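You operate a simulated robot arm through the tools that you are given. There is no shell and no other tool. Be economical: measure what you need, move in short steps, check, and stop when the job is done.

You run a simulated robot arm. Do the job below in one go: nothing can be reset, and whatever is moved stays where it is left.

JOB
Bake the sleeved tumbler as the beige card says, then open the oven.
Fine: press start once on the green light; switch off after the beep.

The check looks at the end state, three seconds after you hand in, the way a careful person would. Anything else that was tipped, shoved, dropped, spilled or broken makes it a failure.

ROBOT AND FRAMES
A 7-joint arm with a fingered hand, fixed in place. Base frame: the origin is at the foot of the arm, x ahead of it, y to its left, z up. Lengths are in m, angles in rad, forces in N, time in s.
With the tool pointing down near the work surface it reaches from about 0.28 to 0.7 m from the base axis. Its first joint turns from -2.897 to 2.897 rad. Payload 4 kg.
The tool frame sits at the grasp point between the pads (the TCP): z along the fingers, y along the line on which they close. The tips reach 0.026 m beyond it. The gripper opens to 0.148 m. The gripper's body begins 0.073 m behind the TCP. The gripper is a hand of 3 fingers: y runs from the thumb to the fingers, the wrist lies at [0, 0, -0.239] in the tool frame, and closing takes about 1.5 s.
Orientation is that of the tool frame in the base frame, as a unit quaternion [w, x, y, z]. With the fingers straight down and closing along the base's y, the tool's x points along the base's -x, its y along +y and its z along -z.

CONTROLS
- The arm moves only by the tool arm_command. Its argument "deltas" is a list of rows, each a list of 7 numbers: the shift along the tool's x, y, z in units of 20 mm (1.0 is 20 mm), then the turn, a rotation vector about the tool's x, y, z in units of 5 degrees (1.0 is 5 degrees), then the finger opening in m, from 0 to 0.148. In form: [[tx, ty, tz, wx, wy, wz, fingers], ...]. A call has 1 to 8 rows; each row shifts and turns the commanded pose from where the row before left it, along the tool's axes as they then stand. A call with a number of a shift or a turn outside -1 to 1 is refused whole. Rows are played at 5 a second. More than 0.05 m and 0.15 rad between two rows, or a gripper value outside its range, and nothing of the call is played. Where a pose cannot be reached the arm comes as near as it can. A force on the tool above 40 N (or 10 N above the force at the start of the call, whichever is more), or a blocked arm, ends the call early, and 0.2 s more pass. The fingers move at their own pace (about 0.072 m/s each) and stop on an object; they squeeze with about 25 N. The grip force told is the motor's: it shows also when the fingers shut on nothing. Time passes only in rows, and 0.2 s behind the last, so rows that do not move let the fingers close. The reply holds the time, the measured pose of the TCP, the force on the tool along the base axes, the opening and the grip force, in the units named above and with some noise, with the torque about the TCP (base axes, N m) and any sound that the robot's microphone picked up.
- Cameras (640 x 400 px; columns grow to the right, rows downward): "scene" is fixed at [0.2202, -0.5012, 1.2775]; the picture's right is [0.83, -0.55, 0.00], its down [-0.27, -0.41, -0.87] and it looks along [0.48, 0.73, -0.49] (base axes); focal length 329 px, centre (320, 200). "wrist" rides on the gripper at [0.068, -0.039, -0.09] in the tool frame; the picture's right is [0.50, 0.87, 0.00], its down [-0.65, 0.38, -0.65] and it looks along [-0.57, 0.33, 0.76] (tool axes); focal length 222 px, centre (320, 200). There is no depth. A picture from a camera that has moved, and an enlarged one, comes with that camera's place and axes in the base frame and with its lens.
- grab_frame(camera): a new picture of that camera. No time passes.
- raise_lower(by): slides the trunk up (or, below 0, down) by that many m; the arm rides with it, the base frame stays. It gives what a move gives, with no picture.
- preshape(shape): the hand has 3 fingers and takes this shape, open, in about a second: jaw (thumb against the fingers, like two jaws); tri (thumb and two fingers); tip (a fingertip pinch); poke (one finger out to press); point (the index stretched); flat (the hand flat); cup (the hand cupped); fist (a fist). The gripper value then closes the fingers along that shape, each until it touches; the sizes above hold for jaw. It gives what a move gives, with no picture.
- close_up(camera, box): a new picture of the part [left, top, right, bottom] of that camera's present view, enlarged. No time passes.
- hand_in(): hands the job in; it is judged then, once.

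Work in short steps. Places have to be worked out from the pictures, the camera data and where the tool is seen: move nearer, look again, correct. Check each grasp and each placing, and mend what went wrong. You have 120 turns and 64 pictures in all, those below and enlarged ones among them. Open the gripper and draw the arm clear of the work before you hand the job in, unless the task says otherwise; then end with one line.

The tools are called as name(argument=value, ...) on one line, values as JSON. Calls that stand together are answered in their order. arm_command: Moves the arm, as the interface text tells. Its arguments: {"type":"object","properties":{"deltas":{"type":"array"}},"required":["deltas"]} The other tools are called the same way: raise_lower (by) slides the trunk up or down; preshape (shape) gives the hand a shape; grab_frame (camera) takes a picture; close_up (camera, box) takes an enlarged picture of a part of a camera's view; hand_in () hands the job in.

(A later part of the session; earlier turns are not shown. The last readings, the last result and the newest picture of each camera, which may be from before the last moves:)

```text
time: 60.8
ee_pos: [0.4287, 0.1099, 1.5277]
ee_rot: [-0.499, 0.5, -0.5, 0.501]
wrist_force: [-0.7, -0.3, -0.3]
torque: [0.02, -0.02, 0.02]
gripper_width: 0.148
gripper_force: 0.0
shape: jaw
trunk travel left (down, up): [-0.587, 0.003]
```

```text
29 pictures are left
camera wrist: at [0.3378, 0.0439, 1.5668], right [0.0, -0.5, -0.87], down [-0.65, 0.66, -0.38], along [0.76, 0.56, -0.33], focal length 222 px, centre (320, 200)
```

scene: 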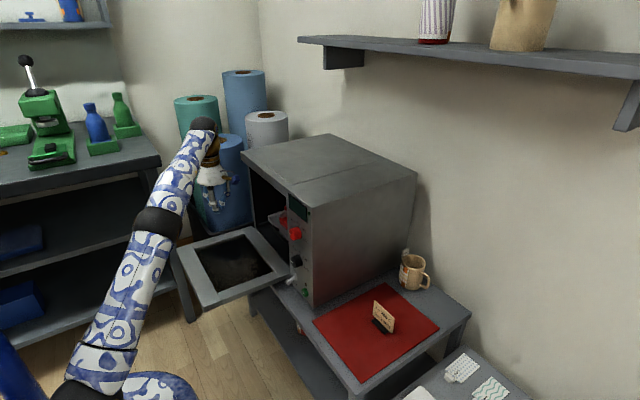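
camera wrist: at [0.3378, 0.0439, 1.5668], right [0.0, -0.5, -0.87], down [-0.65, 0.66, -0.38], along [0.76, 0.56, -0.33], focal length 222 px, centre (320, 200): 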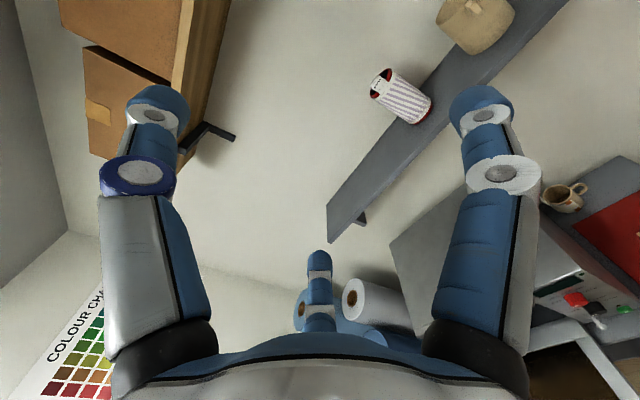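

close_up(camera="wrist", box=[350, 0, 550, 140])

close_up(camera="wrist", box=[365, 60, 445, 130])

```text
2.86 times, centred on (450, 70) of wrist
camera zoom: at [0.3378, 0.0439, 1.5668], right [0.0, -0.5, -0.87], down [-0.65, 0.66, -0.38], along [0.76, 0.56, -0.33], focal length 635 px, centre (-51, 571)
```

zoom: 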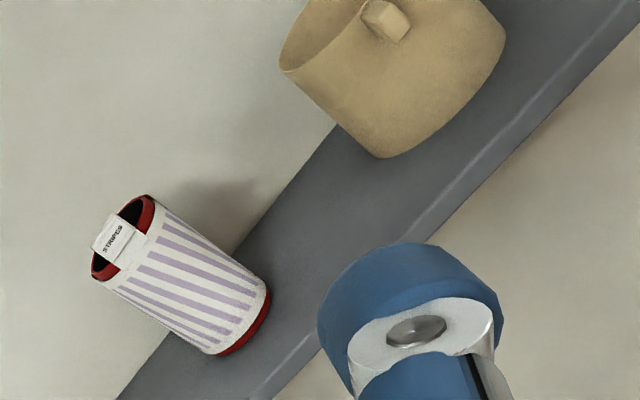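

```text
5.71 times, centred on (405, 95) of wrist
camera zoom: at [0.3378, 0.0439, 1.5668], right [0.0, -0.5, -0.87], down [-0.65, 0.66, -0.38], along [0.76, 0.56, -0.33], focal length 1269 px, centre (-166, 800)
```

zoom: 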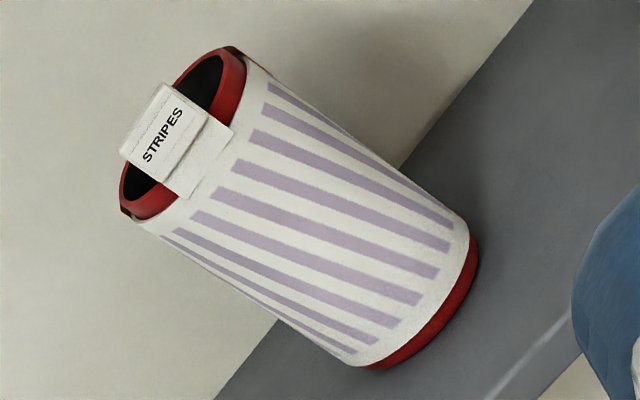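

Triangulating: the WAVES cup (rim ≈(0.846,0.372,0.675)) sits concentric in a snug tan lugged sleeve on the oven's tray. It is a tumbler already in the oven, set in a fitted sleeve, whereas the bare striped one on the wall shelf is far outside my work range. I take the one in the oven as the sleeved tumbler. So: close the door, set knobs, run. First I roll the hand to bring the camera above it.

arm_command(deltas=[[0, 0, 0, 0, 0, -1, 0.0], [0, 0, 0, 0, 0, -1, 0.0], [0, 0, 0, 0, 0, -1, 0.0], [0, 0, 0, 0, 0, -1, 0.0], [0, 0, 0, 0, 0, -1, 0.0], [0, 0, 0, 0, 0, -1, 0.0], [0, 0, 0, 0, 0, -1, 0.0], [0, 0, 0, 0, 0, -1, 0.0]])

arm_command(deltas=[[0, 0, 0, 0, 0, -1, 0.0], [0, 0, 0, 0, 0, -1, 0.0], [0, 0, 0, 0, 0, -1, 0.0], [0, 0, 0, 0, 0, -1, 0.0], [0, 0, 0, 0, 0, -1, 0.0], [0, 0, 0, 0, 0, -1, 0.0], [0, 0, 0, 0, 0, -1, 0.0], [0, 0, 0, 0, 0, -1, 0.0]])

arm_command(deltas=[[0, 0, 0, 0, 0, -1, 0.0], [0, 0, 0, 0, 0, -1, 0.0]])

```text
time: 62.6
ee_pos: [0.4308, 0.1131, 1.5257]
ee_rot: [-0.298, 0.641, -0.299, 0.641]
wrist_force: [-0.3, -0.2, 0.0]
torque: [0.03, -0.02, -0.01]
gripper_width: 0.0002
gripper_force: 25.2
shape: jaw
trunk travel left (down, up): [-0.587, 0.003]
```

```text
time: 64.4
ee_pos: [0.4556, 0.1136, 1.5024]
ee_rot: [-0.06, 0.704, -0.062, 0.705]
wrist_force: [-1.0, -1.0, -0.4]
torque: [-0.02, 0.03, 0.06]
gripper_width: 0.0
gripper_force: 24.9
shape: jaw
out of reach, approached as far as the arm can: row 8
trunk travel left (down, up): [-0.587, 0.003]
```

```text
time: 65.0
ee_pos: [0.4722, 0.127, 1.482]
ee_rot: [0.001, 0.708, 0.001, 0.706]
wrist_force: [-0.5, -0.6, -0.8]
torque: [0.03, 0.0, 0.0]
gripper_width: 0.0004
gripper_force: 24.6
shape: jaw
out of reach, approached as far as the arm can: row 1, 2
trunk travel left (down, up): [-0.587, 0.003]
```

Rolled, though at the edge of the joint range; I back off 15° and move in front of the open door (x≈0.28, y≈0.43) at height, then come down.

arm_command(deltas=[[0, 0, 0, 0, 0, 1, 0.0], [0, 0, 0, 0, 0, 1, 0.0], [0, 0, 0, 0, 0, 1, 0.0]])

arm_command(deltas=[[-0.24, -0.9, -0.6, 0, 0, 0, 0.0], [-0.24, -0.9, -0.6, 0, 0, 0, 0.0], [-0.24, -0.9, -0.6, 0, 0, 0, 0.0], [-0.24, -0.9, -0.6, 0, 0, 0, 0.0], [-0.24, -0.9, -0.6, 0, 0, 0, 0.0], [-0.24, -0.9, -0.6, 0, 0, 0, 0.0], [-0.24, -0.9, -0.6, 0, 0, 0, 0.0], [-0.24, -0.9, -0.6, 0, 0, 0, 0.0]])

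arm_command(deltas=[[-0.24, -0.9, -0.6, 0, 0, 0, 0.0], [-0.24, -0.9, -0.6, 0, 0, 0, 0.0], [-0.24, -0.9, -0.6, 0, 0, 0, 0.0], [-0.24, -0.9, -0.6, 0, 0, 0, 0.0], [-0.24, -0.9, -0.6, 0, 0, 0, 0.0], [-0.24, -0.9, -0.6, 0, 0, 0, 0.0], [-0.24, -0.9, -0.6, 0, 0, 0, 0.0], [-0.24, -0.9, -0.6, 0, 0, 0, 0.0]])

raise_lower(by=-0.4)

```text
time: 65.8
ee_pos: [0.4703, 0.1285, 1.4818]
ee_rot: [-0.091, 0.701, -0.093, 0.701]
wrist_force: [1.1, 0.0, -1.0]
torque: [-0.02, 0.0, 0.04]
gripper_width: 0.0001
gripper_force: 24.8
shape: jaw
trunk travel left (down, up): [-0.587, 0.003]
```

```text
time: 67.6
ee_pos: [0.3742, 0.2774, 1.4814]
ee_rot: [-0.092, 0.701, -0.093, 0.701]
wrist_force: [0.3, 0.0, -0.1]
torque: [0.03, 0.0, -0.02]
gripper_width: 0.0001
gripper_force: 25.0
shape: jaw
trunk travel left (down, up): [-0.587, 0.003]
```

```text
time: 69.4
ee_pos: [0.2783, 0.4243, 1.4826]
ee_rot: [-0.09, 0.701, -0.093, 0.701]
wrist_force: [-0.4, 0.0, 0.3]
torque: [0.03, -0.01, 0.02]
gripper_width: 0.0003
gripper_force: 24.8
shape: jaw
trunk travel left (down, up): [-0.587, 0.003]
```

```text
time: 73.2
ee_pos: [0.2791, 0.4227, 1.0816]
ee_rot: [-0.09, 0.701, -0.094, 0.701]
wrist_force: [-0.2, -0.4, 0.8]
torque: [0.02, -0.04, 0.01]
gripper_width: 0.0002
gripper_force: 24.6
shape: jaw
trunk travel left (down, up): [-0.187, 0.403]
```

Down further, backing off a bit from the door's edge.

arm_command(deltas=[[-0.966, 0.259, -0.6, 0, 0, 0, 0.0], [-0.966, 0.259, -0.6, 0, 0, 0, 0.0], [-0.966, 0.259, -0.6, 0, 0, 0, 0.0], [-0.966, 0.259, -0.6, 0, 0, 0, 0.0], [-0.966, 0.259, 0, 0, 0, 0, 0.0], [-0.966, 0.259, 0, 0, 0, 0, 0.0], [-0.966, 0.259, 0, 0, 0, 0, 0.0], [-0.966, 0.259, 0, 0, 0, 0, 0.0]])

raise_lower(by=-0.187)

grab_frame(camera="scene")

grab_frame(camera="wrist")

```text
time: 75.0
ee_pos: [0.2297, 0.4223, 0.9234]
ee_rot: [-0.092, 0.701, -0.092, 0.701]
wrist_force: [-0.8, 0.6, -0.8]
torque: [-0.02, -0.01, 0.0]
gripper_width: 0.0002
gripper_force: 25.3
shape: jaw
trunk travel left (down, up): [-0.187, 0.403]
```

```text
time: 77.1
ee_pos: [0.2301, 0.4216, 0.7367]
ee_rot: [-0.09, 0.701, -0.093, 0.701]
wrist_force: [1.0, -0.9, 0.3]
torque: [0.01, 0.02, 0.01]
gripper_width: 0.0
gripper_force: 25.2
shape: jaw
trunk travel left (down, up): [0.0, 0.59]
```

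```text
26 pictures are left
```

scene: 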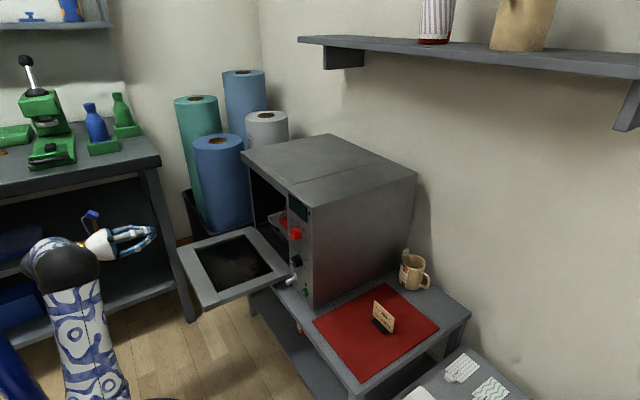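

```text
25 pictures are left
camera wrist: at [0.139, 0.4439, 0.8118], right [0.0, -0.97, 0.26], down [-0.66, -0.19, -0.73], along [0.76, -0.17, -0.63], focal length 222 px, centre (320, 200)
```

wrist: 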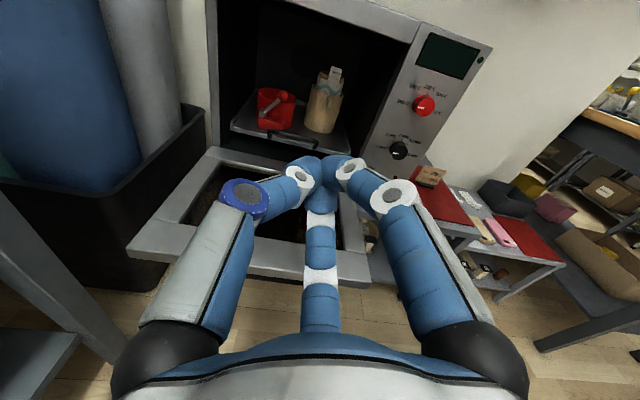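

A clear upright view now. Enlarge the tray contents and the panel.

close_up(camera="wrist", box=[240, 50, 360, 150])

close_up(camera="wrist", box=[360, 20, 500, 180])

```text
4.00 times, centred on (300, 100) of wrist
camera zoom: at [0.139, 0.4439, 0.8118], right [0.0, -0.97, 0.26], down [-0.66, -0.19, -0.73], along [0.76, -0.17, -0.63], focal length 888 px, centre (400, 600)
```

zoom: 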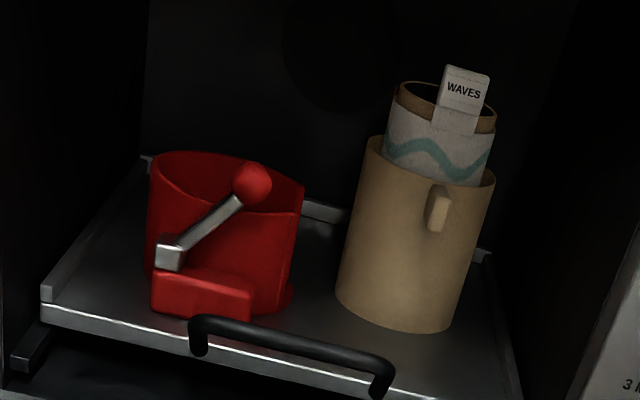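

```text
2.50 times, centred on (430, 100) of wrist
camera zoom: at [0.139, 0.4439, 0.8118], right [0.0, -0.97, 0.26], down [-0.66, -0.19, -0.73], along [0.76, -0.17, -0.63], focal length 555 px, centre (45, 450)
```

zoom: 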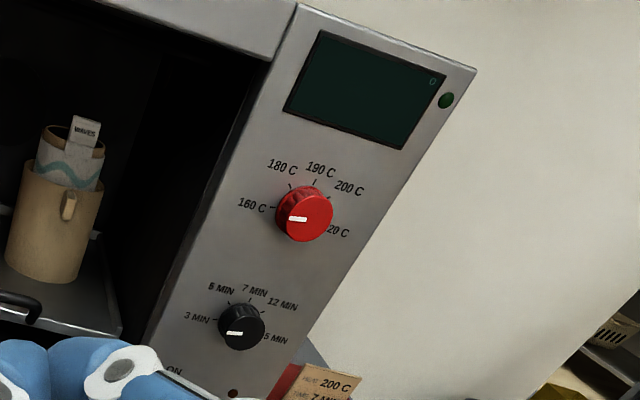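

This explains it: transfer-paper wraps with heat tape everywhere, but only this tumbler is in a silicone sleeve — it's the sleeved tumbler, ready on the tray. Knobs stand below 160 °C / 3 MIN. Now close the door: descend to z≈0.45 in front of it.

arm_command(deltas=[[-0.966, 0.259, 0, 0, 0, 0, 0.0], [-0.966, 0.259, 0, 0, 0, 0, 0.0], [-0.966, 0.259, 0, 0, 0, 0, 0.0], [-0.966, 0.259, 0, 0, 0, 0, 0.0], [-0.966, 0.259, 0, 0, 0, 0, 0.0], [-0.966, 0.259, 0, 0, 0, 0, 0.0], [-0.966, 0.259, 0, 0, 0, 0, 0.0]])

arm_command(deltas=[[-0.966, 0.259, 0, 0, 0, 0, 0.0], [-0.966, 0.259, 0, 0, 0, 0, 0.0], [-0.966, 0.259, 0, 0, 0, 0, 0.0], [-0.966, 0.259, 0, 0, 0, 0, 0.0], [-0.966, 0.259, 0, 0, 0, 0, 0.0], [-0.966, 0.259, 0, 0, 0, 0, 0.0], [-0.966, 0.259, 0, 0, 0, 0, 0.0]])

grab_frame(camera="wrist")

```text
time: 78.7
ee_pos: [0.2303, 0.4207, 0.5962]
ee_rot: [-0.091, 0.701, -0.093, 0.701]
wrist_force: [-0.2, 0.3, 0.1]
torque: [0.02, 0.01, 0.02]
gripper_width: 0.0
gripper_force: 24.9
shape: jaw
trunk travel left (down, up): [0.0, 0.59]
```

```text
time: 80.3
ee_pos: [0.2293, 0.4221, 0.4561]
ee_rot: [-0.092, 0.701, -0.092, 0.701]
wrist_force: [0.5, -0.1, -0.6]
torque: [-0.02, 0.03, 0.04]
gripper_width: 0.0
gripper_force: 25.5
shape: jaw
trunk travel left (down, up): [0.0, 0.59]
```

```text
22 pictures are left
camera wrist: at [0.1387, 0.4435, 0.5319], right [0.0, -0.97, 0.26], down [-0.65, -0.19, -0.73], along [0.76, -0.17, -0.63], focal length 222 px, centre (320, 200)
```

wrist: 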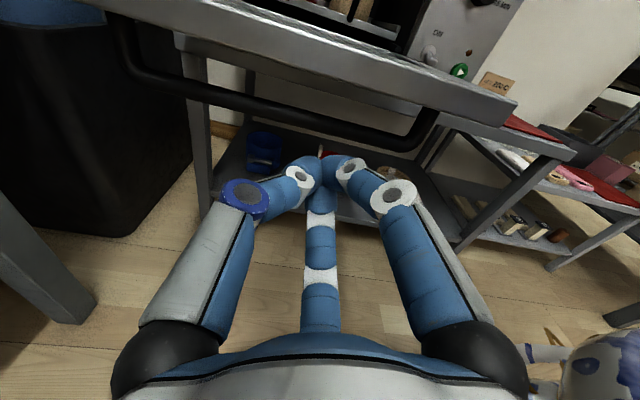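

The bar hangs at z≈0.457, level with my fingers, so I drop 4 cm, then go forward under it.

arm_command(deltas=[[-0.966, 0.259, 0, 0, 0, 0, 0.0], [-0.966, 0.259, 0, 0, 0, 0, 0.0], [0, 0, 1, 0, 0, 0, 0.0], [0, 0, 1, 0, 0, 0, 0.0], [0, 0, 1, 0, 0, 0, 0.0], [0, 0, 1, 0, 0, 0, 0.0], [0, 0, 1, 0, 0, 0, 0.0], [0, 0, 1, 0, 0, 0, 0.0]])

arm_command(deltas=[[0, 0, 0.5, 0, 0, 0, 0.0], [0.966, -0.259, 0, 0, 0, 0, 0.0], [0.966, -0.259, 0, 0, 0, 0, 0.0], [0.966, -0.259, 0, 0, 0, 0, 0.0], [0.966, -0.259, 0, 0, 0, 0, 0.0]])

grab_frame(camera="scene")

```text
time: 82.1
ee_pos: [0.3495, 0.4217, 0.4169]
ee_rot: [-0.091, 0.701, -0.093, 0.701]
wrist_force: [-0.7, -0.4, 0.4]
torque: [0.01, 0.02, 0.01]
gripper_width: 0.0
gripper_force: 24.8
shape: jaw
trunk travel left (down, up): [0.0, 0.59]
```

```text
time: 83.3
ee_pos: [0.3614, 0.4227, 0.497]
ee_rot: [-0.091, 0.701, -0.092, 0.701]
wrist_force: [-0.1, -0.9, -2.1]
torque: [0.09, -0.05, -0.01]
gripper_width: 0.0
gripper_force: 25.0
shape: jaw
trunk travel left (down, up): [0.0, 0.59]
```

```text
21 pictures are left
```

scene: 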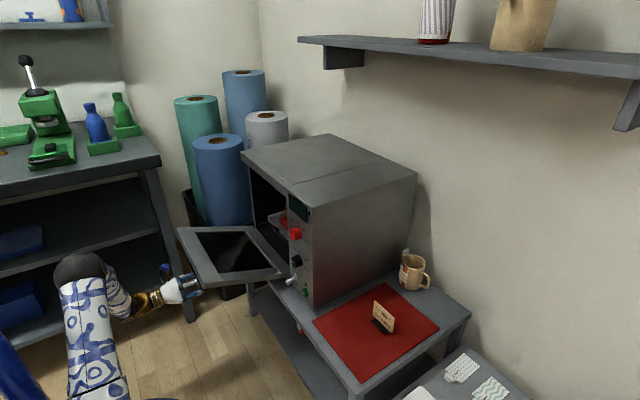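

The door lifts lightly. Continue up along the arc.

arm_command(deltas=[[0.966, -0.259, 0.15, 0, 0, 0, 0.0], [0.966, -0.259, 0.15, 0, 0, 0, 0.0], [0.966, -0.259, 0.2, 0, 0, 0, 0.0], [0.966, -0.259, 0.2, 0, 0, 0, 0.0], [0.966, -0.259, 0.3, 0, 0, 0, 0.0], [0.87, -0.23, 0.4, 0, 0, 0, 0.0], [0.87, -0.23, 0.5, 0, 0, 0, 0.0]])

arm_command(deltas=[[0.8, -0.21, 0.6, 0, 0, 0, 0.0], [0.7, -0.19, 0.7, 0, 0, 0, 0.0], [0.6, -0.16, 0.8, 0, 0, 0, 0.0], [0.5, -0.13, 0.9, 0, 0, 0, 0.0]])

grab_frame(camera="scene")

```text
time: 84.9
ee_pos: [0.3981, 0.4228, 0.6333]
ee_rot: [-0.091, 0.701, -0.092, 0.701]
wrist_force: [-1.9, -0.5, -3.3]
torque: [0.1, -0.06, -0.03]
gripper_width: 0.0
gripper_force: 24.3
shape: jaw
trunk travel left (down, up): [0.0, 0.59]
```

```text
time: 85.9
ee_pos: [0.4602, 0.4222, 0.6863]
ee_rot: [-0.092, 0.701, -0.092, 0.701]
wrist_force: [-1.1, -0.3, -2.7]
torque: [0.1, -0.05, 0.03]
gripper_width: 0.0
gripper_force: 24.7
shape: jaw
trunk travel left (down, up): [0.0, 0.59]
```

```text
20 pictures are left
```

scene: 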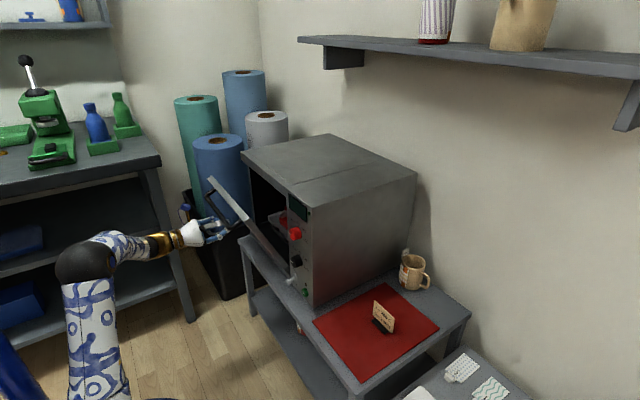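

About 30° left; push forward until it shuts.

arm_command(deltas=[[0.35, -0.09, 0.9, 0, 0, 0, 0.0], [0.3, -0.08, 0.9, 0, 0, 0, 0.0], [0.25, -0.07, 0.9, 0, 0, 0, 0.0], [0.2, -0.05, 0.9, 0, 0, 0, 0.0], [0.1, -0.02, 0.8, 0, 0, 0, 0.0]])

arm_command(deltas=[[0, 0, 0.6, 0, 0, 0, 0.0], [0, 0, 0.5, 0, 0, 0, 0.0], [0, 0, 0.4, 0, 0, 0, 0.0]])

close_up(camera="scene", box=[180, 130, 360, 310])

```text
time: 87.1
ee_pos: [0.5464, 0.4217, 0.7117]
ee_rot: [-0.091, 0.701, -0.092, 0.701]
wrist_force: [-1.8, 0.4, -0.6]
torque: [-0.01, -0.01, 0.01]
gripper_width: 0.0
gripper_force: 25.3
shape: jaw
trunk travel left (down, up): [0.0, 0.59]
```

```text
time: 87.9
ee_pos: [0.5746, 0.4202, 0.7115]
ee_rot: [-0.091, 0.701, -0.093, 0.701]
wrist_force: [-0.1, 0.9, -0.8]
torque: [-0.01, -0.01, 0.01]
gripper_width: 0.0
gripper_force: 24.8
shape: jaw
trunk travel left (down, up): [0.0, 0.59]
```

```text
2.22 times, centred on (270, 220) of scene
camera zoom: at [0.2202, -0.5012, 1.2775], right [0.83, -0.55, 0.0], down [-0.27, -0.41, -0.87], along [0.48, 0.73, -0.49], focal length 731 px, centre (431, 156)
```

zoom: 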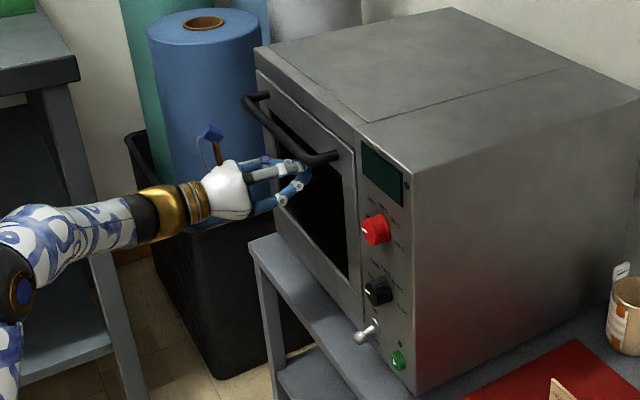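

Looks shut; a little more push to feel contact, then back off.

arm_command(deltas=[[0, 0, 0.3, 0, 0, 0, 0.0], [0, 0, 0.3, 0, 0, 0, 0.0], [0, 0, 0.3, 0, 0, 0, 0.0]])

```text
time: 88.7
ee_pos: [0.5879, 0.4256, 0.7109]
ee_rot: [-0.093, 0.702, -0.091, 0.7]
wrist_force: [-34.9, -8.0, 0.2]
torque: [0.01, -0.04, -0.3]
gripper_width: 0.0001
gripper_force: 24.6
shape: jaw
trunk travel left (down, up): [0.0, 0.59]
stopped in row 3: the force on the tool passed its limit at 45 N (the readings are from after the stop); the commanded pose is now the measured one
```

Door is shut (firm contact). Back off and move in front of and above the panel for a look.

arm_command(deltas=[[0, 0, -1, 0, 0, 0, 0.0], [0, 0, -1, 0, 0, 0, 0.0], [0, 0, -1, 0, 0, 0, 0.0], [0, 0, -1, 0, 0, 0, 0.0], [0, 0, -1, 0, 0, 0, 0.0], [0, 0, -1, 0, 0, 0, 0.0], [0, 0, -1, 0, 0, 0, 0.0]])

arm_command(deltas=[[0.87, 0.86, 0, 0, 0, 0, 0.0], [0.87, 0.86, 0, 0, 0, 0, 0.0], [0.87, 0.86, 0, 0, 0, 0, 0.0], [0.87, 0.86, 0, 0, 0, 0, 0.0], [0.87, 0.86, 0, 0, 0, 0, 0.0], [0.87, 0.86, 0, 0, 0, 0, 0.0], [0.87, 0.86, 0, 0, 0, 0, 0.0], [0.87, 0.86, 0, 0, 0, 0, 0.0]])

grab_frame(camera="wrist")

```text
time: 90.3
ee_pos: [0.4508, 0.4234, 0.7104]
ee_rot: [-0.091, 0.702, -0.092, 0.7]
wrist_force: [0.1, 0.2, -0.5]
torque: [0.0, 0.01, 0.0]
gripper_width: 0.0004
gripper_force: 24.5
shape: jaw
trunk travel left (down, up): [0.0, 0.59]
```

```text
time: 92.1
ee_pos: [0.4511, 0.2543, 0.8087]
ee_rot: [-0.091, 0.703, -0.092, 0.7]
wrist_force: [0.4, 0.0, -0.1]
torque: [0.02, 0.01, -0.04]
gripper_width: 0.0001
gripper_force: 24.9
shape: jaw
trunk travel left (down, up): [0.0, 0.59]
```

```text
18 pictures are left
camera wrist: at [0.3602, 0.2765, 0.8848], right [0.0, -0.97, 0.26], down [-0.66, -0.2, -0.73], along [0.75, -0.17, -0.63], focal length 222 px, centre (320, 200)
```

wrist: 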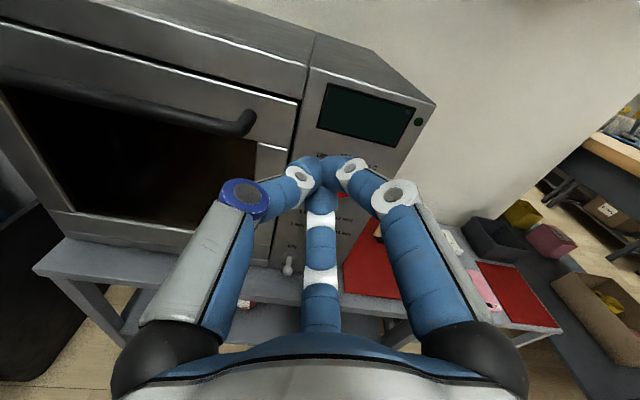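

The panel is behind the fingers here; from the earlier clear view the heat knob centres at about (y 0.209, z 0.722) and the time knob at (0.21, 0.63). I take the "tri" chuck shape and look at it, partly closed.

preshape(shape="tri")

grab_frame(camera="wrist")

```text
time: 93.0
ee_pos: [0.4522, 0.2552, 0.8095]
ee_rot: [-0.092, 0.702, -0.093, 0.7]
wrist_force: [0.4, 0.1, 0.2]
torque: [0.0, -0.04, 0.05]
gripper_width: 0.148
gripper_force: 0.1
shape: tri
trunk travel left (down, up): [0.0, 0.59]
```

```text
17 pictures are left
camera wrist: at [0.3603, 0.2766, 0.8849], right [0.0, -0.97, 0.26], down [-0.66, -0.2, -0.73], along [0.75, -0.17, -0.63], focal length 222 px, centre (320, 200)
```

wrist: 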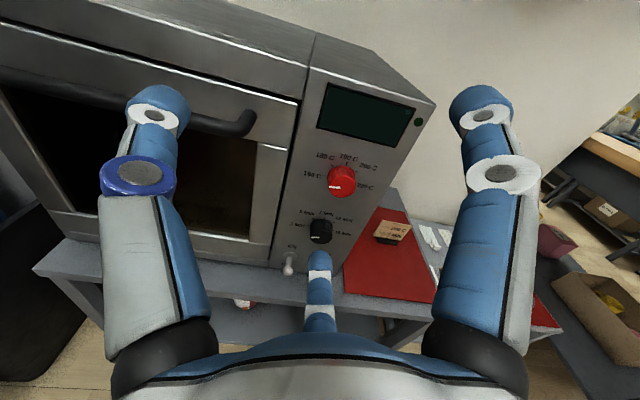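

close_up(camera="wrist", box=[270, 140, 410, 260])

```text
3.33 times, centred on (340, 200) of wrist
camera zoom: at [0.3603, 0.2766, 0.8849], right [0.0, -0.97, 0.26], down [-0.66, -0.2, -0.73], along [0.75, -0.17, -0.63], focal length 740 px, centre (253, 200)
```

zoom: 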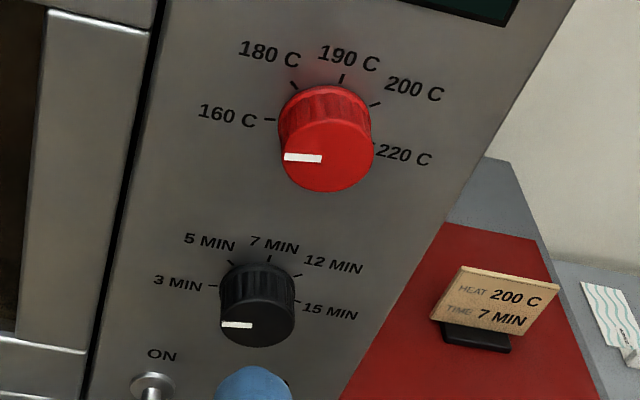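

Precise now: both knobs stand at their first marks (160 C, 3 MIN), marks are 50° apart, heat knob axis (0.2055, 0.7295), time knob axis (0.2055, 0.629). I line up with the heat knob.

arm_command(deltas=[[-0.8, 0.86, 0.6, 0, 0, 0, 0.08], [-0.8, 0.86, 0.6, 0, 0, 0, 0.08], [-0.8, 0.86, 0.6, 0, 0, 0, 0.08], [-0.8, 0.86, 0.6, 0, 0, 0, 0.08], [0, 0, 0, 0, 0, 0, 0.08]])

grab_frame(camera="wrist")

```text
time: 94.2
ee_pos: [0.5005, 0.2046, 0.7288]
ee_rot: [-0.093, 0.703, -0.092, 0.7]
wrist_force: [0.0, 0.4, 0.2]
torque: [-0.01, 0.02, 0.0]
gripper_width: 0.0808
gripper_force: 0.1
shape: tri
trunk travel left (down, up): [0.0, 0.59]
```

```text
15 pictures are left
camera wrist: at [0.4091, 0.2258, 0.8056], right [0.0, -0.97, 0.26], down [-0.66, -0.2, -0.73], along [0.75, -0.17, -0.63], focal length 222 px, centre (320, 200)
```

wrist: 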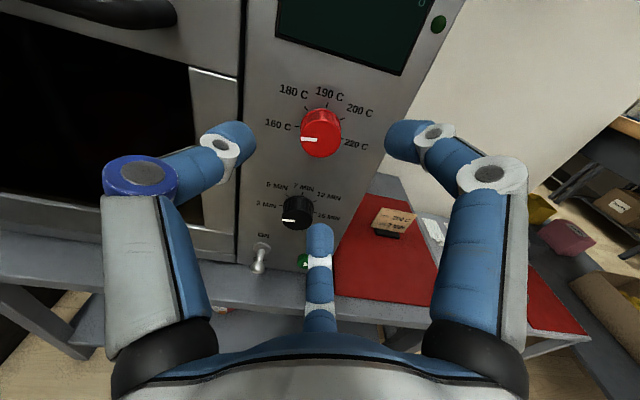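

Centred. Advance 66 mm and close on the knob.

arm_command(deltas=[[0, 0.04, 0.9, 0, 0, 0, 0.08], [0, 0, 0.9, 0, 0, 0, 0.08], [0, 0, 0.9, 0, 0, 0, 0.08], [0, 0, 0.6, 0, 0, 0, 0.08]])

arm_command(deltas=[[0, 0, 0, 0, 0, 0, 0.0], [0, 0, 0, 0, 0, 0, 0.0], [0, 0, 0, 0, 0, 0, 0.0], [0, 0, 0, 0, 0, 0, 0.0], [0, 0, 0, 0, 0, 0, 0.0], [0, 0, 0, 0, 0, 0, 0.0]])

```text
time: 95.2
ee_pos: [0.566, 0.2034, 0.7288]
ee_rot: [-0.092, 0.702, -0.092, 0.7]
wrist_force: [0.2, -0.8, 0.4]
torque: [-0.02, -0.01, -0.01]
gripper_width: 0.0805
gripper_force: 0.1
shape: tri
trunk travel left (down, up): [0.0, 0.59]
```

```text
time: 96.6
ee_pos: [0.5644, 0.2039, 0.7291]
ee_rot: [-0.092, 0.702, -0.092, 0.7]
wrist_force: [-12.3, -2.6, -1.2]
torque: [0.02, 0.12, -0.08]
gripper_width: 0.0247
gripper_force: 25.1
shape: tri
trunk travel left (down, up): [0.0, 0.59]
```

Held at 25 mm. Twist clockwise 50° first and check.

arm_command(deltas=[[0, 0, 0, 0, 0, 1, 0.0], [0, 0, 0, 0, 0, 1, 0.0], [0, 0, 0, 0, 0, 1, 0.0], [0, 0, 0, 0, 0, 1, 0.0], [0, 0, 0, 0, 0, 1, 0.0]])

arm_command(deltas=[[0, 0, 0, 0, 0, 1, 0.0], [0, 0, 0, 0, 0, 1, 0.0], [0, 0, 0, 0, 0, 1, 0.0], [0, 0, 0, 0, 0, 1, 0.0], [0, 0, 0, 0, 0, 1, 0.0]])

close_up(camera="scene", box=[270, 190, 340, 300])

```text
time: 97.8
ee_pos: [0.5639, 0.2025, 0.7293]
ee_rot: [-0.241, 0.666, -0.243, 0.663]
wrist_force: [-12.5, -10.2, -5.5]
torque: [-0.08, 0.29, -0.42]
gripper_width: 0.0239
gripper_force: 24.6
shape: tri
trunk travel left (down, up): [0.0, 0.59]
```

```text
time: 99.0
ee_pos: [0.5642, 0.2028, 0.7298]
ee_rot: [-0.379, 0.598, -0.382, 0.594]
wrist_force: [-13.2, -17.4, -7.3]
torque: [-0.12, 0.23, -0.77]
gripper_width: 0.0231
gripper_force: 24.8
shape: tri
trunk travel left (down, up): [0.0, 0.59]
```

```text
3.64 times, centred on (305, 245) of scene
camera zoom: at [0.2202, -0.5012, 1.2775], right [0.83, -0.55, 0.0], down [-0.27, -0.41, -0.87], along [0.48, 0.73, -0.49], focal length 1196 px, centre (374, 36)
```

zoom: 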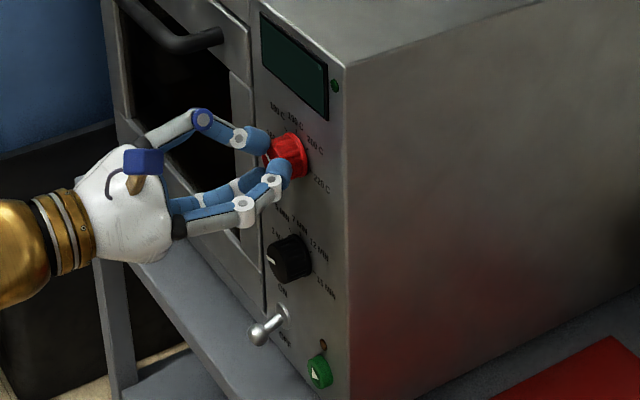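

Pointer is hidden, but sideways force suggests the axis is slightly further right; I correct 3 mm while continuing the twist.

arm_command(deltas=[[0.13, 0.06, 0, 0, 0, 1, 0.0], [0, 0, 0, 0, 0, 1, 0.0], [0, 0, 0, 0, 0, 1, 0.0], [0, 0, 0, 0, 0, 1, 0.0], [0, 0, 0, 0, 0, 1, 0.0]])

arm_command(deltas=[[0, 0, 0, 0, 0, 1, 0.0], [0, 0, 0, 0, 0, 1, 0.0], [0, 0, 0, 0, 0, 1, 0.0], [0, 0, 0, 0, 0, 1, 0.0], [0, 0, 0, 0, 0, 1, 0.0]])

```text
time: 100.2
ee_pos: [0.5642, 0.2008, 0.7276]
ee_rot: [-0.499, 0.501, -0.5, 0.499]
wrist_force: [-9.9, -9.3, -8.9]
torque: [-0.09, 0.28, -0.47]
gripper_width: 0.0228
gripper_force: 24.7
shape: tri
trunk travel left (down, up): [0.0, 0.59]
```

```text
time: 101.4
ee_pos: [0.5651, 0.2014, 0.7297]
ee_rot: [0.596, -0.38, 0.597, -0.379]
wrist_force: [-7.3, -6.5, -6.7]
torque: [-0.02, 0.2, -0.26]
gripper_width: 0.0217
gripper_force: 25.0
shape: tri
trunk travel left (down, up): [0.0, 0.59]
```

Turned 100° so far. Open, back off and look at the pointer.

arm_command(deltas=[[0, 0, 0, 0, 0, 0, 0.08], [0, 0, 0, 0, 0, 0, 0.08], [0, 0, 0, 0, 0, 0, 0.08], [0, 0, -0.9, 0, 0, 0, 0.08], [0, 0, -0.9, 0, 0, 0, 0.08], [0, 0, -0.9, 0, 0, 0, 0.08]])

grab_frame(camera="wrist")

```text
time: 102.8
ee_pos: [0.5124, 0.2009, 0.7288]
ee_rot: [0.595, -0.382, 0.597, -0.379]
wrist_force: [-1.0, 0.4, -0.5]
torque: [0.0, -0.05, 0.0]
gripper_width: 0.0793
gripper_force: 0.2
shape: tri
trunk travel left (down, up): [0.0, 0.59]
```

```text
13 pictures are left
camera wrist: at [0.4209, 0.1239, 0.7358], right [0.0, -0.09, -1.0], down [-0.65, 0.75, -0.06], along [0.76, 0.65, -0.06], focal length 222 px, centre (320, 200)
```

wrist: 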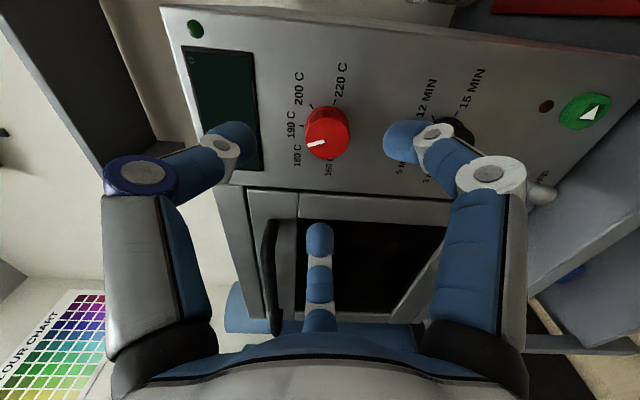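

close_up(camera="wrist", box=[270, 60, 380, 190])

```text
3.08 times, centred on (325, 125) of wrist
camera zoom: at [0.4209, 0.1239, 0.7358], right [0.0, -0.09, -1.0], down [-0.65, 0.75, -0.06], along [0.76, 0.65, -0.06], focal length 684 px, centre (305, 431)
```

zoom: 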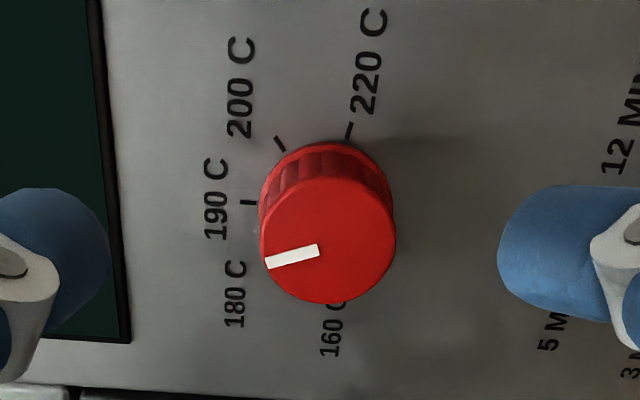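

The pointer is at about −18° (between 180 and 190); it needs ~68° more. Axis refined to (0.199, 0.724). Re-grip and turn again.

arm_command(deltas=[[0.163, 0.17, 0.9, 0, 0, 0, 0.08], [0, 0, 0.9, 0, 0, 0, 0.08], [0, 0, 0.85, 0, 0, 0, 0.06], [0, 0, 0, 0, 0, 0, 0.0], [0, 0, 0, 0, 0, 0, 0.0], [0, 0, 0, 0, 0, 0, 0.0], [0, 0, 0, 0, 0, 0, 0.0], [0, 0, 0, 0, 0, 0, 0.0]])

arm_command(deltas=[[0, 0, 0, 0, 0, 1, 0.0], [0, 0, 0, 0, 0, 1, 0.0], [0, 0, 0, 0, 0, 1, 0.0], [0, 0, 0, 0, 0, 1, 0.0], [0, 0, 0, 0, 0, 1, 0.0], [0, 0, 0, 0, 0, 1, 0.0], [0, 0, 0, 0, 0, 1, 0.0]])

arm_command(deltas=[[0, 0, 0, 0, 0, 1, 0.0], [0, 0, 0, 0, 0, 1, 0.0], [0, 0, 0, 0, 0, 1, 0.0], [0, 0, 0, 0, 0, 1, 0.0], [0, 0, 0, 0, 0, 1, 0.0], [0, 0, 0, 0, 0, 1, 0.0], [0, 0, 0, 0, 0, 1, 0.0]])

arm_command(deltas=[[0, 0, 0, 0, 0, 0, 0.08], [0, 0, 0, 0, 0, 0, 0.08], [0, 0, 0, 0, 0, 0, 0.08], [0, 0, -0.9, 0, 0, 0, 0.08], [0, 0, -0.9, 0, 0, 0, 0.08], [0, 0, -0.9, 0, 0, 0, 0.08]])

close_up(camera="wrist", box=[220, 50, 420, 200])

```text
time: 104.6
ee_pos: [0.5645, 0.2009, 0.723]
ee_rot: [0.595, -0.381, 0.597, -0.379]
wrist_force: [-8.4, -0.2, -4.1]
torque: [0.01, 0.16, 0.04]
gripper_width: 0.0246
gripper_force: 24.8
shape: tri
trunk travel left (down, up): [0.0, 0.59]
```

```text
time: 106.2
ee_pos: [0.5647, 0.1996, 0.7233]
ee_rot: [0.681, -0.185, 0.685, -0.182]
wrist_force: [-7.4, 3.3, -10.6]
torque: [-0.02, 0.56, 0.2]
gripper_width: 0.0239
gripper_force: 24.8
shape: tri
trunk travel left (down, up): [0.0, 0.59]
```

```text
time: 107.8
ee_pos: [0.5631, 0.2, 0.724]
ee_rot: [0.705, 0.031, 0.708, 0.03]
wrist_force: [-13.8, 2.7, -17.0]
torque: [-0.01, 0.73, 0.13]
gripper_width: 0.0238
gripper_force: 25.0
shape: tri
trunk travel left (down, up): [0.0, 0.59]
```

```text
time: 109.2
ee_pos: [0.5093, 0.1987, 0.7235]
ee_rot: [0.705, 0.031, 0.708, 0.031]
wrist_force: [0.6, -0.2, -0.1]
torque: [0.01, 0.02, 0.0]
gripper_width: 0.0795
gripper_force: 0.1
shape: tri
trunk travel left (down, up): [0.0, 0.59]
```

```text
2.67 times, centred on (320, 125) of wrist
camera zoom: at [0.4181, 0.1665, 0.6531], right [0.0, 0.91, -0.42], down [-0.65, 0.32, 0.69], along [0.76, 0.28, 0.59], focal length 592 px, centre (320, 400)
```

zoom: 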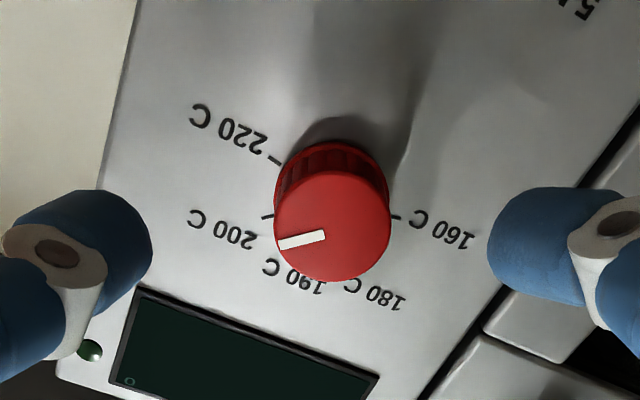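

The pointer computes to +50°: exactly 200 C. Next the time knob, 0.1008 m below: I move down and unwind the wrist by 130°.

arm_command(deltas=[[1, -0.08, 0, 0, 0, 0, 0.08], [1, -0.08, 0, 0, 0, 0, 0.08], [1, -0.08, 0, 0, 0, 0, 0.08], [1, -0.08, 0, 0, 0, 0, 0.08], [1, -0.08, 0, 0, 0, 0, 0.08]])

arm_command(deltas=[[0, 0, 0, 0, 0, -1, 0.08], [0, 0, 0, 0, 0, -1, 0.08], [0, 0, 0, 0, 0, -1, 0.08], [0, 0, 0, 0, 0, -1, 0.08], [0, 0, 0, 0, 0, -1, 0.08], [0, 0, 0, 0, 0, -1, 0.08], [0, 0, 0, 0, 0, -1, 0.08], [0, 0, 0, 0, 0, -1, 0.08]])

arm_command(deltas=[[0, 0, 0, 0, 0, -1, 0.08], [0, 0, 0, 0, 0, -1, 0.08], [0, 0, 0, 0, 0, -1, 0.08], [0, 0, 0, 0, 0, -1, 0.08], [0, 0, 0, 0, 0, -1, 0.08], [0, 0, 0, 0, 0, -1, 0.08], [0, 0, 0, 0, 0, -1, 0.08], [0, 0, 0, 0, 0, -1, 0.08]])

arm_command(deltas=[[0, 0, 0, 0, 0, -1, 0.08], [0, 0, 0, 0, 0, -1, 0.08], [0, 0, 0, 0, 0, -1, 0.08], [0, 0, 0, 0, 0, -1, 0.08], [0, 0, 0, 0, 0, -1, 0.08], [0, 0, 0, 0, 0, -1, 0.08], [0, 0, 0, 0, 0, -1, 0.08], [0, 0, 0, 0, 0, -1, 0.08]])

close_up(camera="wrist", box=[200, 50, 440, 230])

```text
time: 110.4
ee_pos: [0.5086, 0.2021, 0.6249]
ee_rot: [0.705, 0.031, 0.708, 0.03]
wrist_force: [0.1, 0.0, 0.9]
torque: [0.02, 0.04, 0.03]
gripper_width: 0.0795
gripper_force: 0.1
shape: tri
trunk travel left (down, up): [0.0, 0.59]
```

```text
time: 112.2
ee_pos: [0.5089, 0.2012, 0.6253]
ee_rot: [0.673, -0.214, 0.676, -0.213]
wrist_force: [-0.2, -0.3, 0.1]
torque: [-0.01, 0.02, 0.02]
gripper_width: 0.0793
gripper_force: 0.0
shape: tri
trunk travel left (down, up): [0.0, 0.59]
```

```text
time: 114.0
ee_pos: [0.5094, 0.2, 0.6247]
ee_rot: [0.559, -0.431, 0.562, -0.431]
wrist_force: [-0.2, 0.3, -0.6]
torque: [-0.01, 0.0, -0.02]
gripper_width: 0.0797
gripper_force: 0.0
shape: tri
trunk travel left (down, up): [0.0, 0.59]
```

```text
time: 115.8
ee_pos: [0.5095, 0.2002, 0.6251]
ee_rot: [-0.378, 0.598, -0.38, 0.596]
wrist_force: [-1.3, 0.3, -0.1]
torque: [-0.01, 0.02, 0.02]
gripper_width: 0.0794
gripper_force: 0.0
shape: tri
trunk travel left (down, up): [0.0, 0.59]
```

```text
2.22 times, centred on (320, 140) of wrist
camera zoom: at [0.4179, 0.1562, 0.6885], right [0.0, -0.82, -0.57], down [-0.66, 0.43, -0.62], along [0.75, 0.37, -0.54], focal length 494 px, centre (320, 333)
```

zoom: 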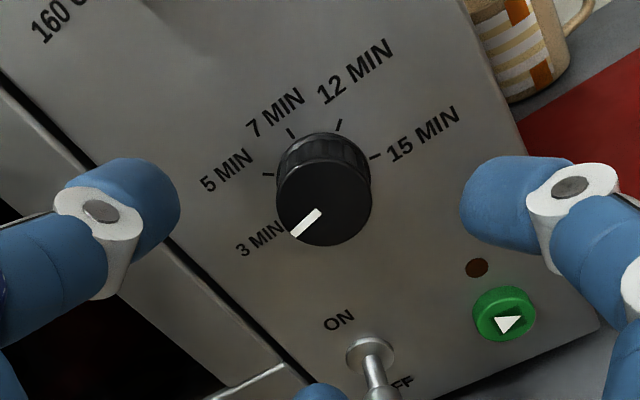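

Axis (0.199, 0.623) confirmed; pointer at 3 MIN. Grip and twist 100° clockwise to 7 MIN.

arm_command(deltas=[[0, 0.11, 0.9, 0, 0, 0, 0.08], [0, 0, 0.9, 0, 0, 0, 0.08], [0, 0, 0.95, 0, 0, 0, 0.06], [0, 0, 0, 0, 0, 0, 0.0], [0, 0, 0, 0, 0, 0, 0.0], [0, 0, 0, 0, 0, 0, 0.0], [0, 0, 0, 0, 0, 0, 0.0], [0, 0, 0, 0, 0, 0, 0.0]])

arm_command(deltas=[[0, 0, 0, 0, 0, 1, 0.0], [0, 0, 0, 0, 0, 1, 0.0], [0, 0, 0, 0, 0, 1, 0.0], [0, 0, 0, 0, 0, 1, 0.0], [0, 0, 0, 0, 0, 1, 0.0], [0, 0, 0, 0, 0, 1, 0.0], [0, 0, 0, 0, 0, 1, 0.0]])

arm_command(deltas=[[0, 0, 0, 0, 0, 1, 0.0], [0, 0, 0, 0, 0, 1, 0.0], [0, 0, 0, 0, 0, 1, 0.0], [0, 0, 0, 0, 0, 1, 0.0], [0, 0, 0, 0, 0, 1, 0.0], [0, 0, 0, 0, 0, 1, 0.0], [0, 0, 0, 0, 0, 1, 0.0]])

arm_command(deltas=[[0, 0, 0, 0, 0, 1, 0.0], [0, 0, 0, 0, 0, 1, 0.0], [0, 0, 0, 0, 0, 1, 0.0], [0, 0, 0, 0, 0, 1, 0.0], [0, 0, 0, 0, 0, 1, 0.0], [0, 0, 0, 0, 0, 1, 0.0]])

arm_command(deltas=[[0, 0, 0, 0, 0, 0, 0.08], [0, 0, 0, 0, 0, 0, 0.08], [0, 0, 0, 0, 0, 0, 0.08], [0, 0, -0.9, 0, 0, 0, 0.08], [0, 0, -0.9, 0, 0, 0, 0.08], [0, 0, -0.9, 0, 0, 0, 0.08]])

close_up(camera="wrist", box=[220, 50, 420, 200])

```text
time: 117.6
ee_pos: [0.5643, 0.1979, 0.6216]
ee_rot: [-0.38, 0.597, -0.381, 0.595]
wrist_force: [-9.8, -1.3, -1.7]
torque: [0.0, 0.14, 0.0]
gripper_width: 0.0246
gripper_force: 24.9
shape: tri
trunk travel left (down, up): [0.0, 0.59]
```

```text
time: 119.2
ee_pos: [0.5631, 0.2, 0.6205]
ee_rot: [0.541, -0.456, 0.543, -0.453]
wrist_force: [-20.9, -12.4, -13.7]
torque: [-0.07, 0.66, -0.56]
gripper_width: 0.0242
gripper_force: 25.1
shape: tri
trunk travel left (down, up): [0.0, 0.59]
```

```text
time: 120.8
ee_pos: [0.564, 0.1994, 0.6214]
ee_rot: [0.652, -0.272, 0.654, -0.27]
wrist_force: [-22.3, -4.2, -18.2]
torque: [-0.08, 0.91, -0.27]
gripper_width: 0.0239
gripper_force: 25.5
shape: tri
trunk travel left (down, up): [0.0, 0.59]
```

```text
time: 122.2
ee_pos: [0.5659, 0.1998, 0.6226]
ee_rot: [0.7, -0.093, 0.703, -0.091]
wrist_force: [-26.7, -0.6, -18.5]
torque: [-0.06, 0.96, -0.13]
gripper_width: 0.0236
gripper_force: 25.1
shape: tri
trunk travel left (down, up): [0.0, 0.59]
```

```text
time: 123.6
ee_pos: [0.5107, 0.2018, 0.6239]
ee_rot: [0.7, -0.092, 0.702, -0.091]
wrist_force: [-0.6, -0.1, 0.0]
torque: [-0.03, 0.01, 0.02]
gripper_width: 0.0794
gripper_force: 0.1
shape: tri
trunk travel left (down, up): [0.0, 0.59]
```

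```text
2.67 times, centred on (320, 125) of wrist
camera zoom: at [0.42, 0.146, 0.5679], right [0.0, 0.71, -0.71], down [-0.65, 0.54, 0.54], along [0.76, 0.46, 0.46], focal length 592 px, centre (320, 400)
```

zoom: 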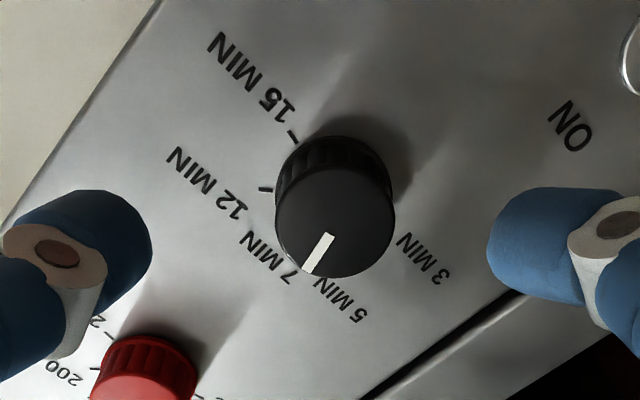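

Pointer at about −16°, needs ~16° more. Re-grip and add 17°.

arm_command(deltas=[[0, 0, 0.9, 0, 0, 0, 0.08], [0, 0, 0.9, 0, 0, 0, 0.08], [0, 0, 0.85, 0, 0, 0, 0.06], [0, 0, 0, 0, 0, 0, 0.0], [0, 0, 0, 0, 0, 0, 0.0], [0, 0, 0, 0, 0, 0, 0.0], [0, 0, 0, 0, 0, 0, 0.0], [0, 0, 0, 0, 0, 0, 0.0]])

arm_command(deltas=[[0, 0, 0, 0, 0, 0.85, 0.0], [0, 0, 0, 0, 0, 0.85, 0.0], [0, 0, 0, 0, 0, 0.85, 0.0], [0, 0, 0, 0, 0, 0.85, 0.0], [0, 0, 0, 0, 0, 0, 0.0]])

arm_command(deltas=[[0, 0, 0, 0, 0, 0, 0.08], [0, 0, 0, 0, 0, 0, 0.08], [0, 0, 0, 0, 0, 0, 0.08], [0, 0, -0.9, 0, 0, 0, 0.08], [0, 0, -0.9, 0, 0, 0, 0.08], [0, 0, -0.9, 0, 0, 0, 0.08]])

close_up(camera="wrist", box=[220, 50, 420, 200])

```text
time: 125.4
ee_pos: [0.5646, 0.2016, 0.6205]
ee_rot: [0.7, -0.093, 0.702, -0.092]
wrist_force: [-7.8, 2.4, -1.9]
torque: [0.01, 0.06, 0.09]
gripper_width: 0.0242
gripper_force: 24.9
shape: tri
trunk travel left (down, up): [0.0, 0.59]
```

```text
time: 126.6
ee_pos: [0.5643, 0.1995, 0.6217]
ee_rot: [0.705, 0.013, 0.709, 0.012]
wrist_force: [-2.7, 7.2, -5.8]
torque: [-0.02, 0.26, 0.32]
gripper_width: 0.023
gripper_force: 25.1
shape: tri
trunk travel left (down, up): [0.0, 0.59]
```

```text
time: 128.0
ee_pos: [0.5088, 0.2004, 0.623]
ee_rot: [0.706, 0.014, 0.708, 0.013]
wrist_force: [0.5, 0.4, -0.3]
torque: [0.03, 0.01, -0.01]
gripper_width: 0.0796
gripper_force: 0.0
shape: tri
trunk travel left (down, up): [0.0, 0.59]
```

```text
2.67 times, centred on (320, 125) of wrist
camera zoom: at [0.4177, 0.1643, 0.5543], right [0.0, 0.88, -0.47], down [-0.65, 0.36, 0.67], along [0.76, 0.31, 0.57], focal length 592 px, centre (320, 400)
```

zoom: 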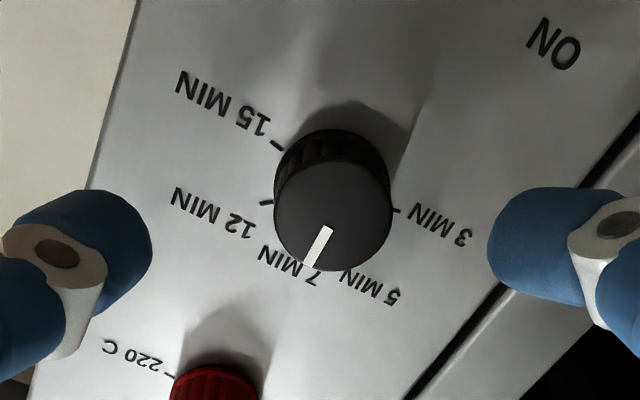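

Time pointer now ≈ −4°, at 7 MIN. Next the toggle: its ball is at about (0.575, 0.236, 0.514), OFF (down). I try the fingertip pinch shape to lift it, and look at how it stands.

preshape(shape="tip")

arm_command(deltas=[[0, 0, -1, 0, 0, 0, 0.05], [0, 0, -1, 0, 0, 0, 0.05], [0, 0, 0, 0, 0, 0, 0.05], [0, 0, 0, 0, 0, 0, 0.05], [0, 0, 0, 0, 0, 0, 0.05]])

grab_frame(camera="wrist")

```text
time: 128.9
ee_pos: [0.5103, 0.2002, 0.6226]
ee_rot: [0.706, 0.013, 0.708, 0.012]
wrist_force: [-0.9, -0.3, 0.4]
torque: [0.03, 0.02, -0.01]
gripper_width: 0.1479
gripper_force: 0.0
shape: tip
trunk travel left (down, up): [0.0, 0.59]
```

```text
time: 130.1
ee_pos: [0.4697, 0.1975, 0.6228]
ee_rot: [0.706, 0.012, 0.708, 0.013]
wrist_force: [-0.9, -0.7, 0.0]
torque: [-0.02, 0.01, 0.02]
gripper_width: 0.0503
gripper_force: 0.1
shape: tip
trunk travel left (down, up): [0.0, 0.59]
```

```text
7 pictures are left
camera wrist: at [0.378, 0.1623, 0.5541], right [0.0, 0.88, -0.47], down [-0.65, 0.36, 0.67], along [0.76, 0.31, 0.57], focal length 222 px, centre (320, 200)
```

wrist: 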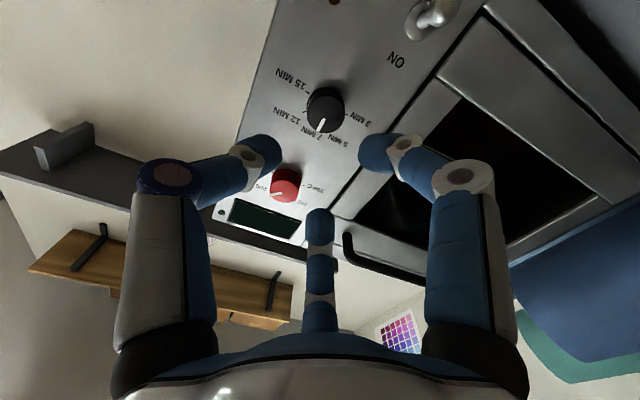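

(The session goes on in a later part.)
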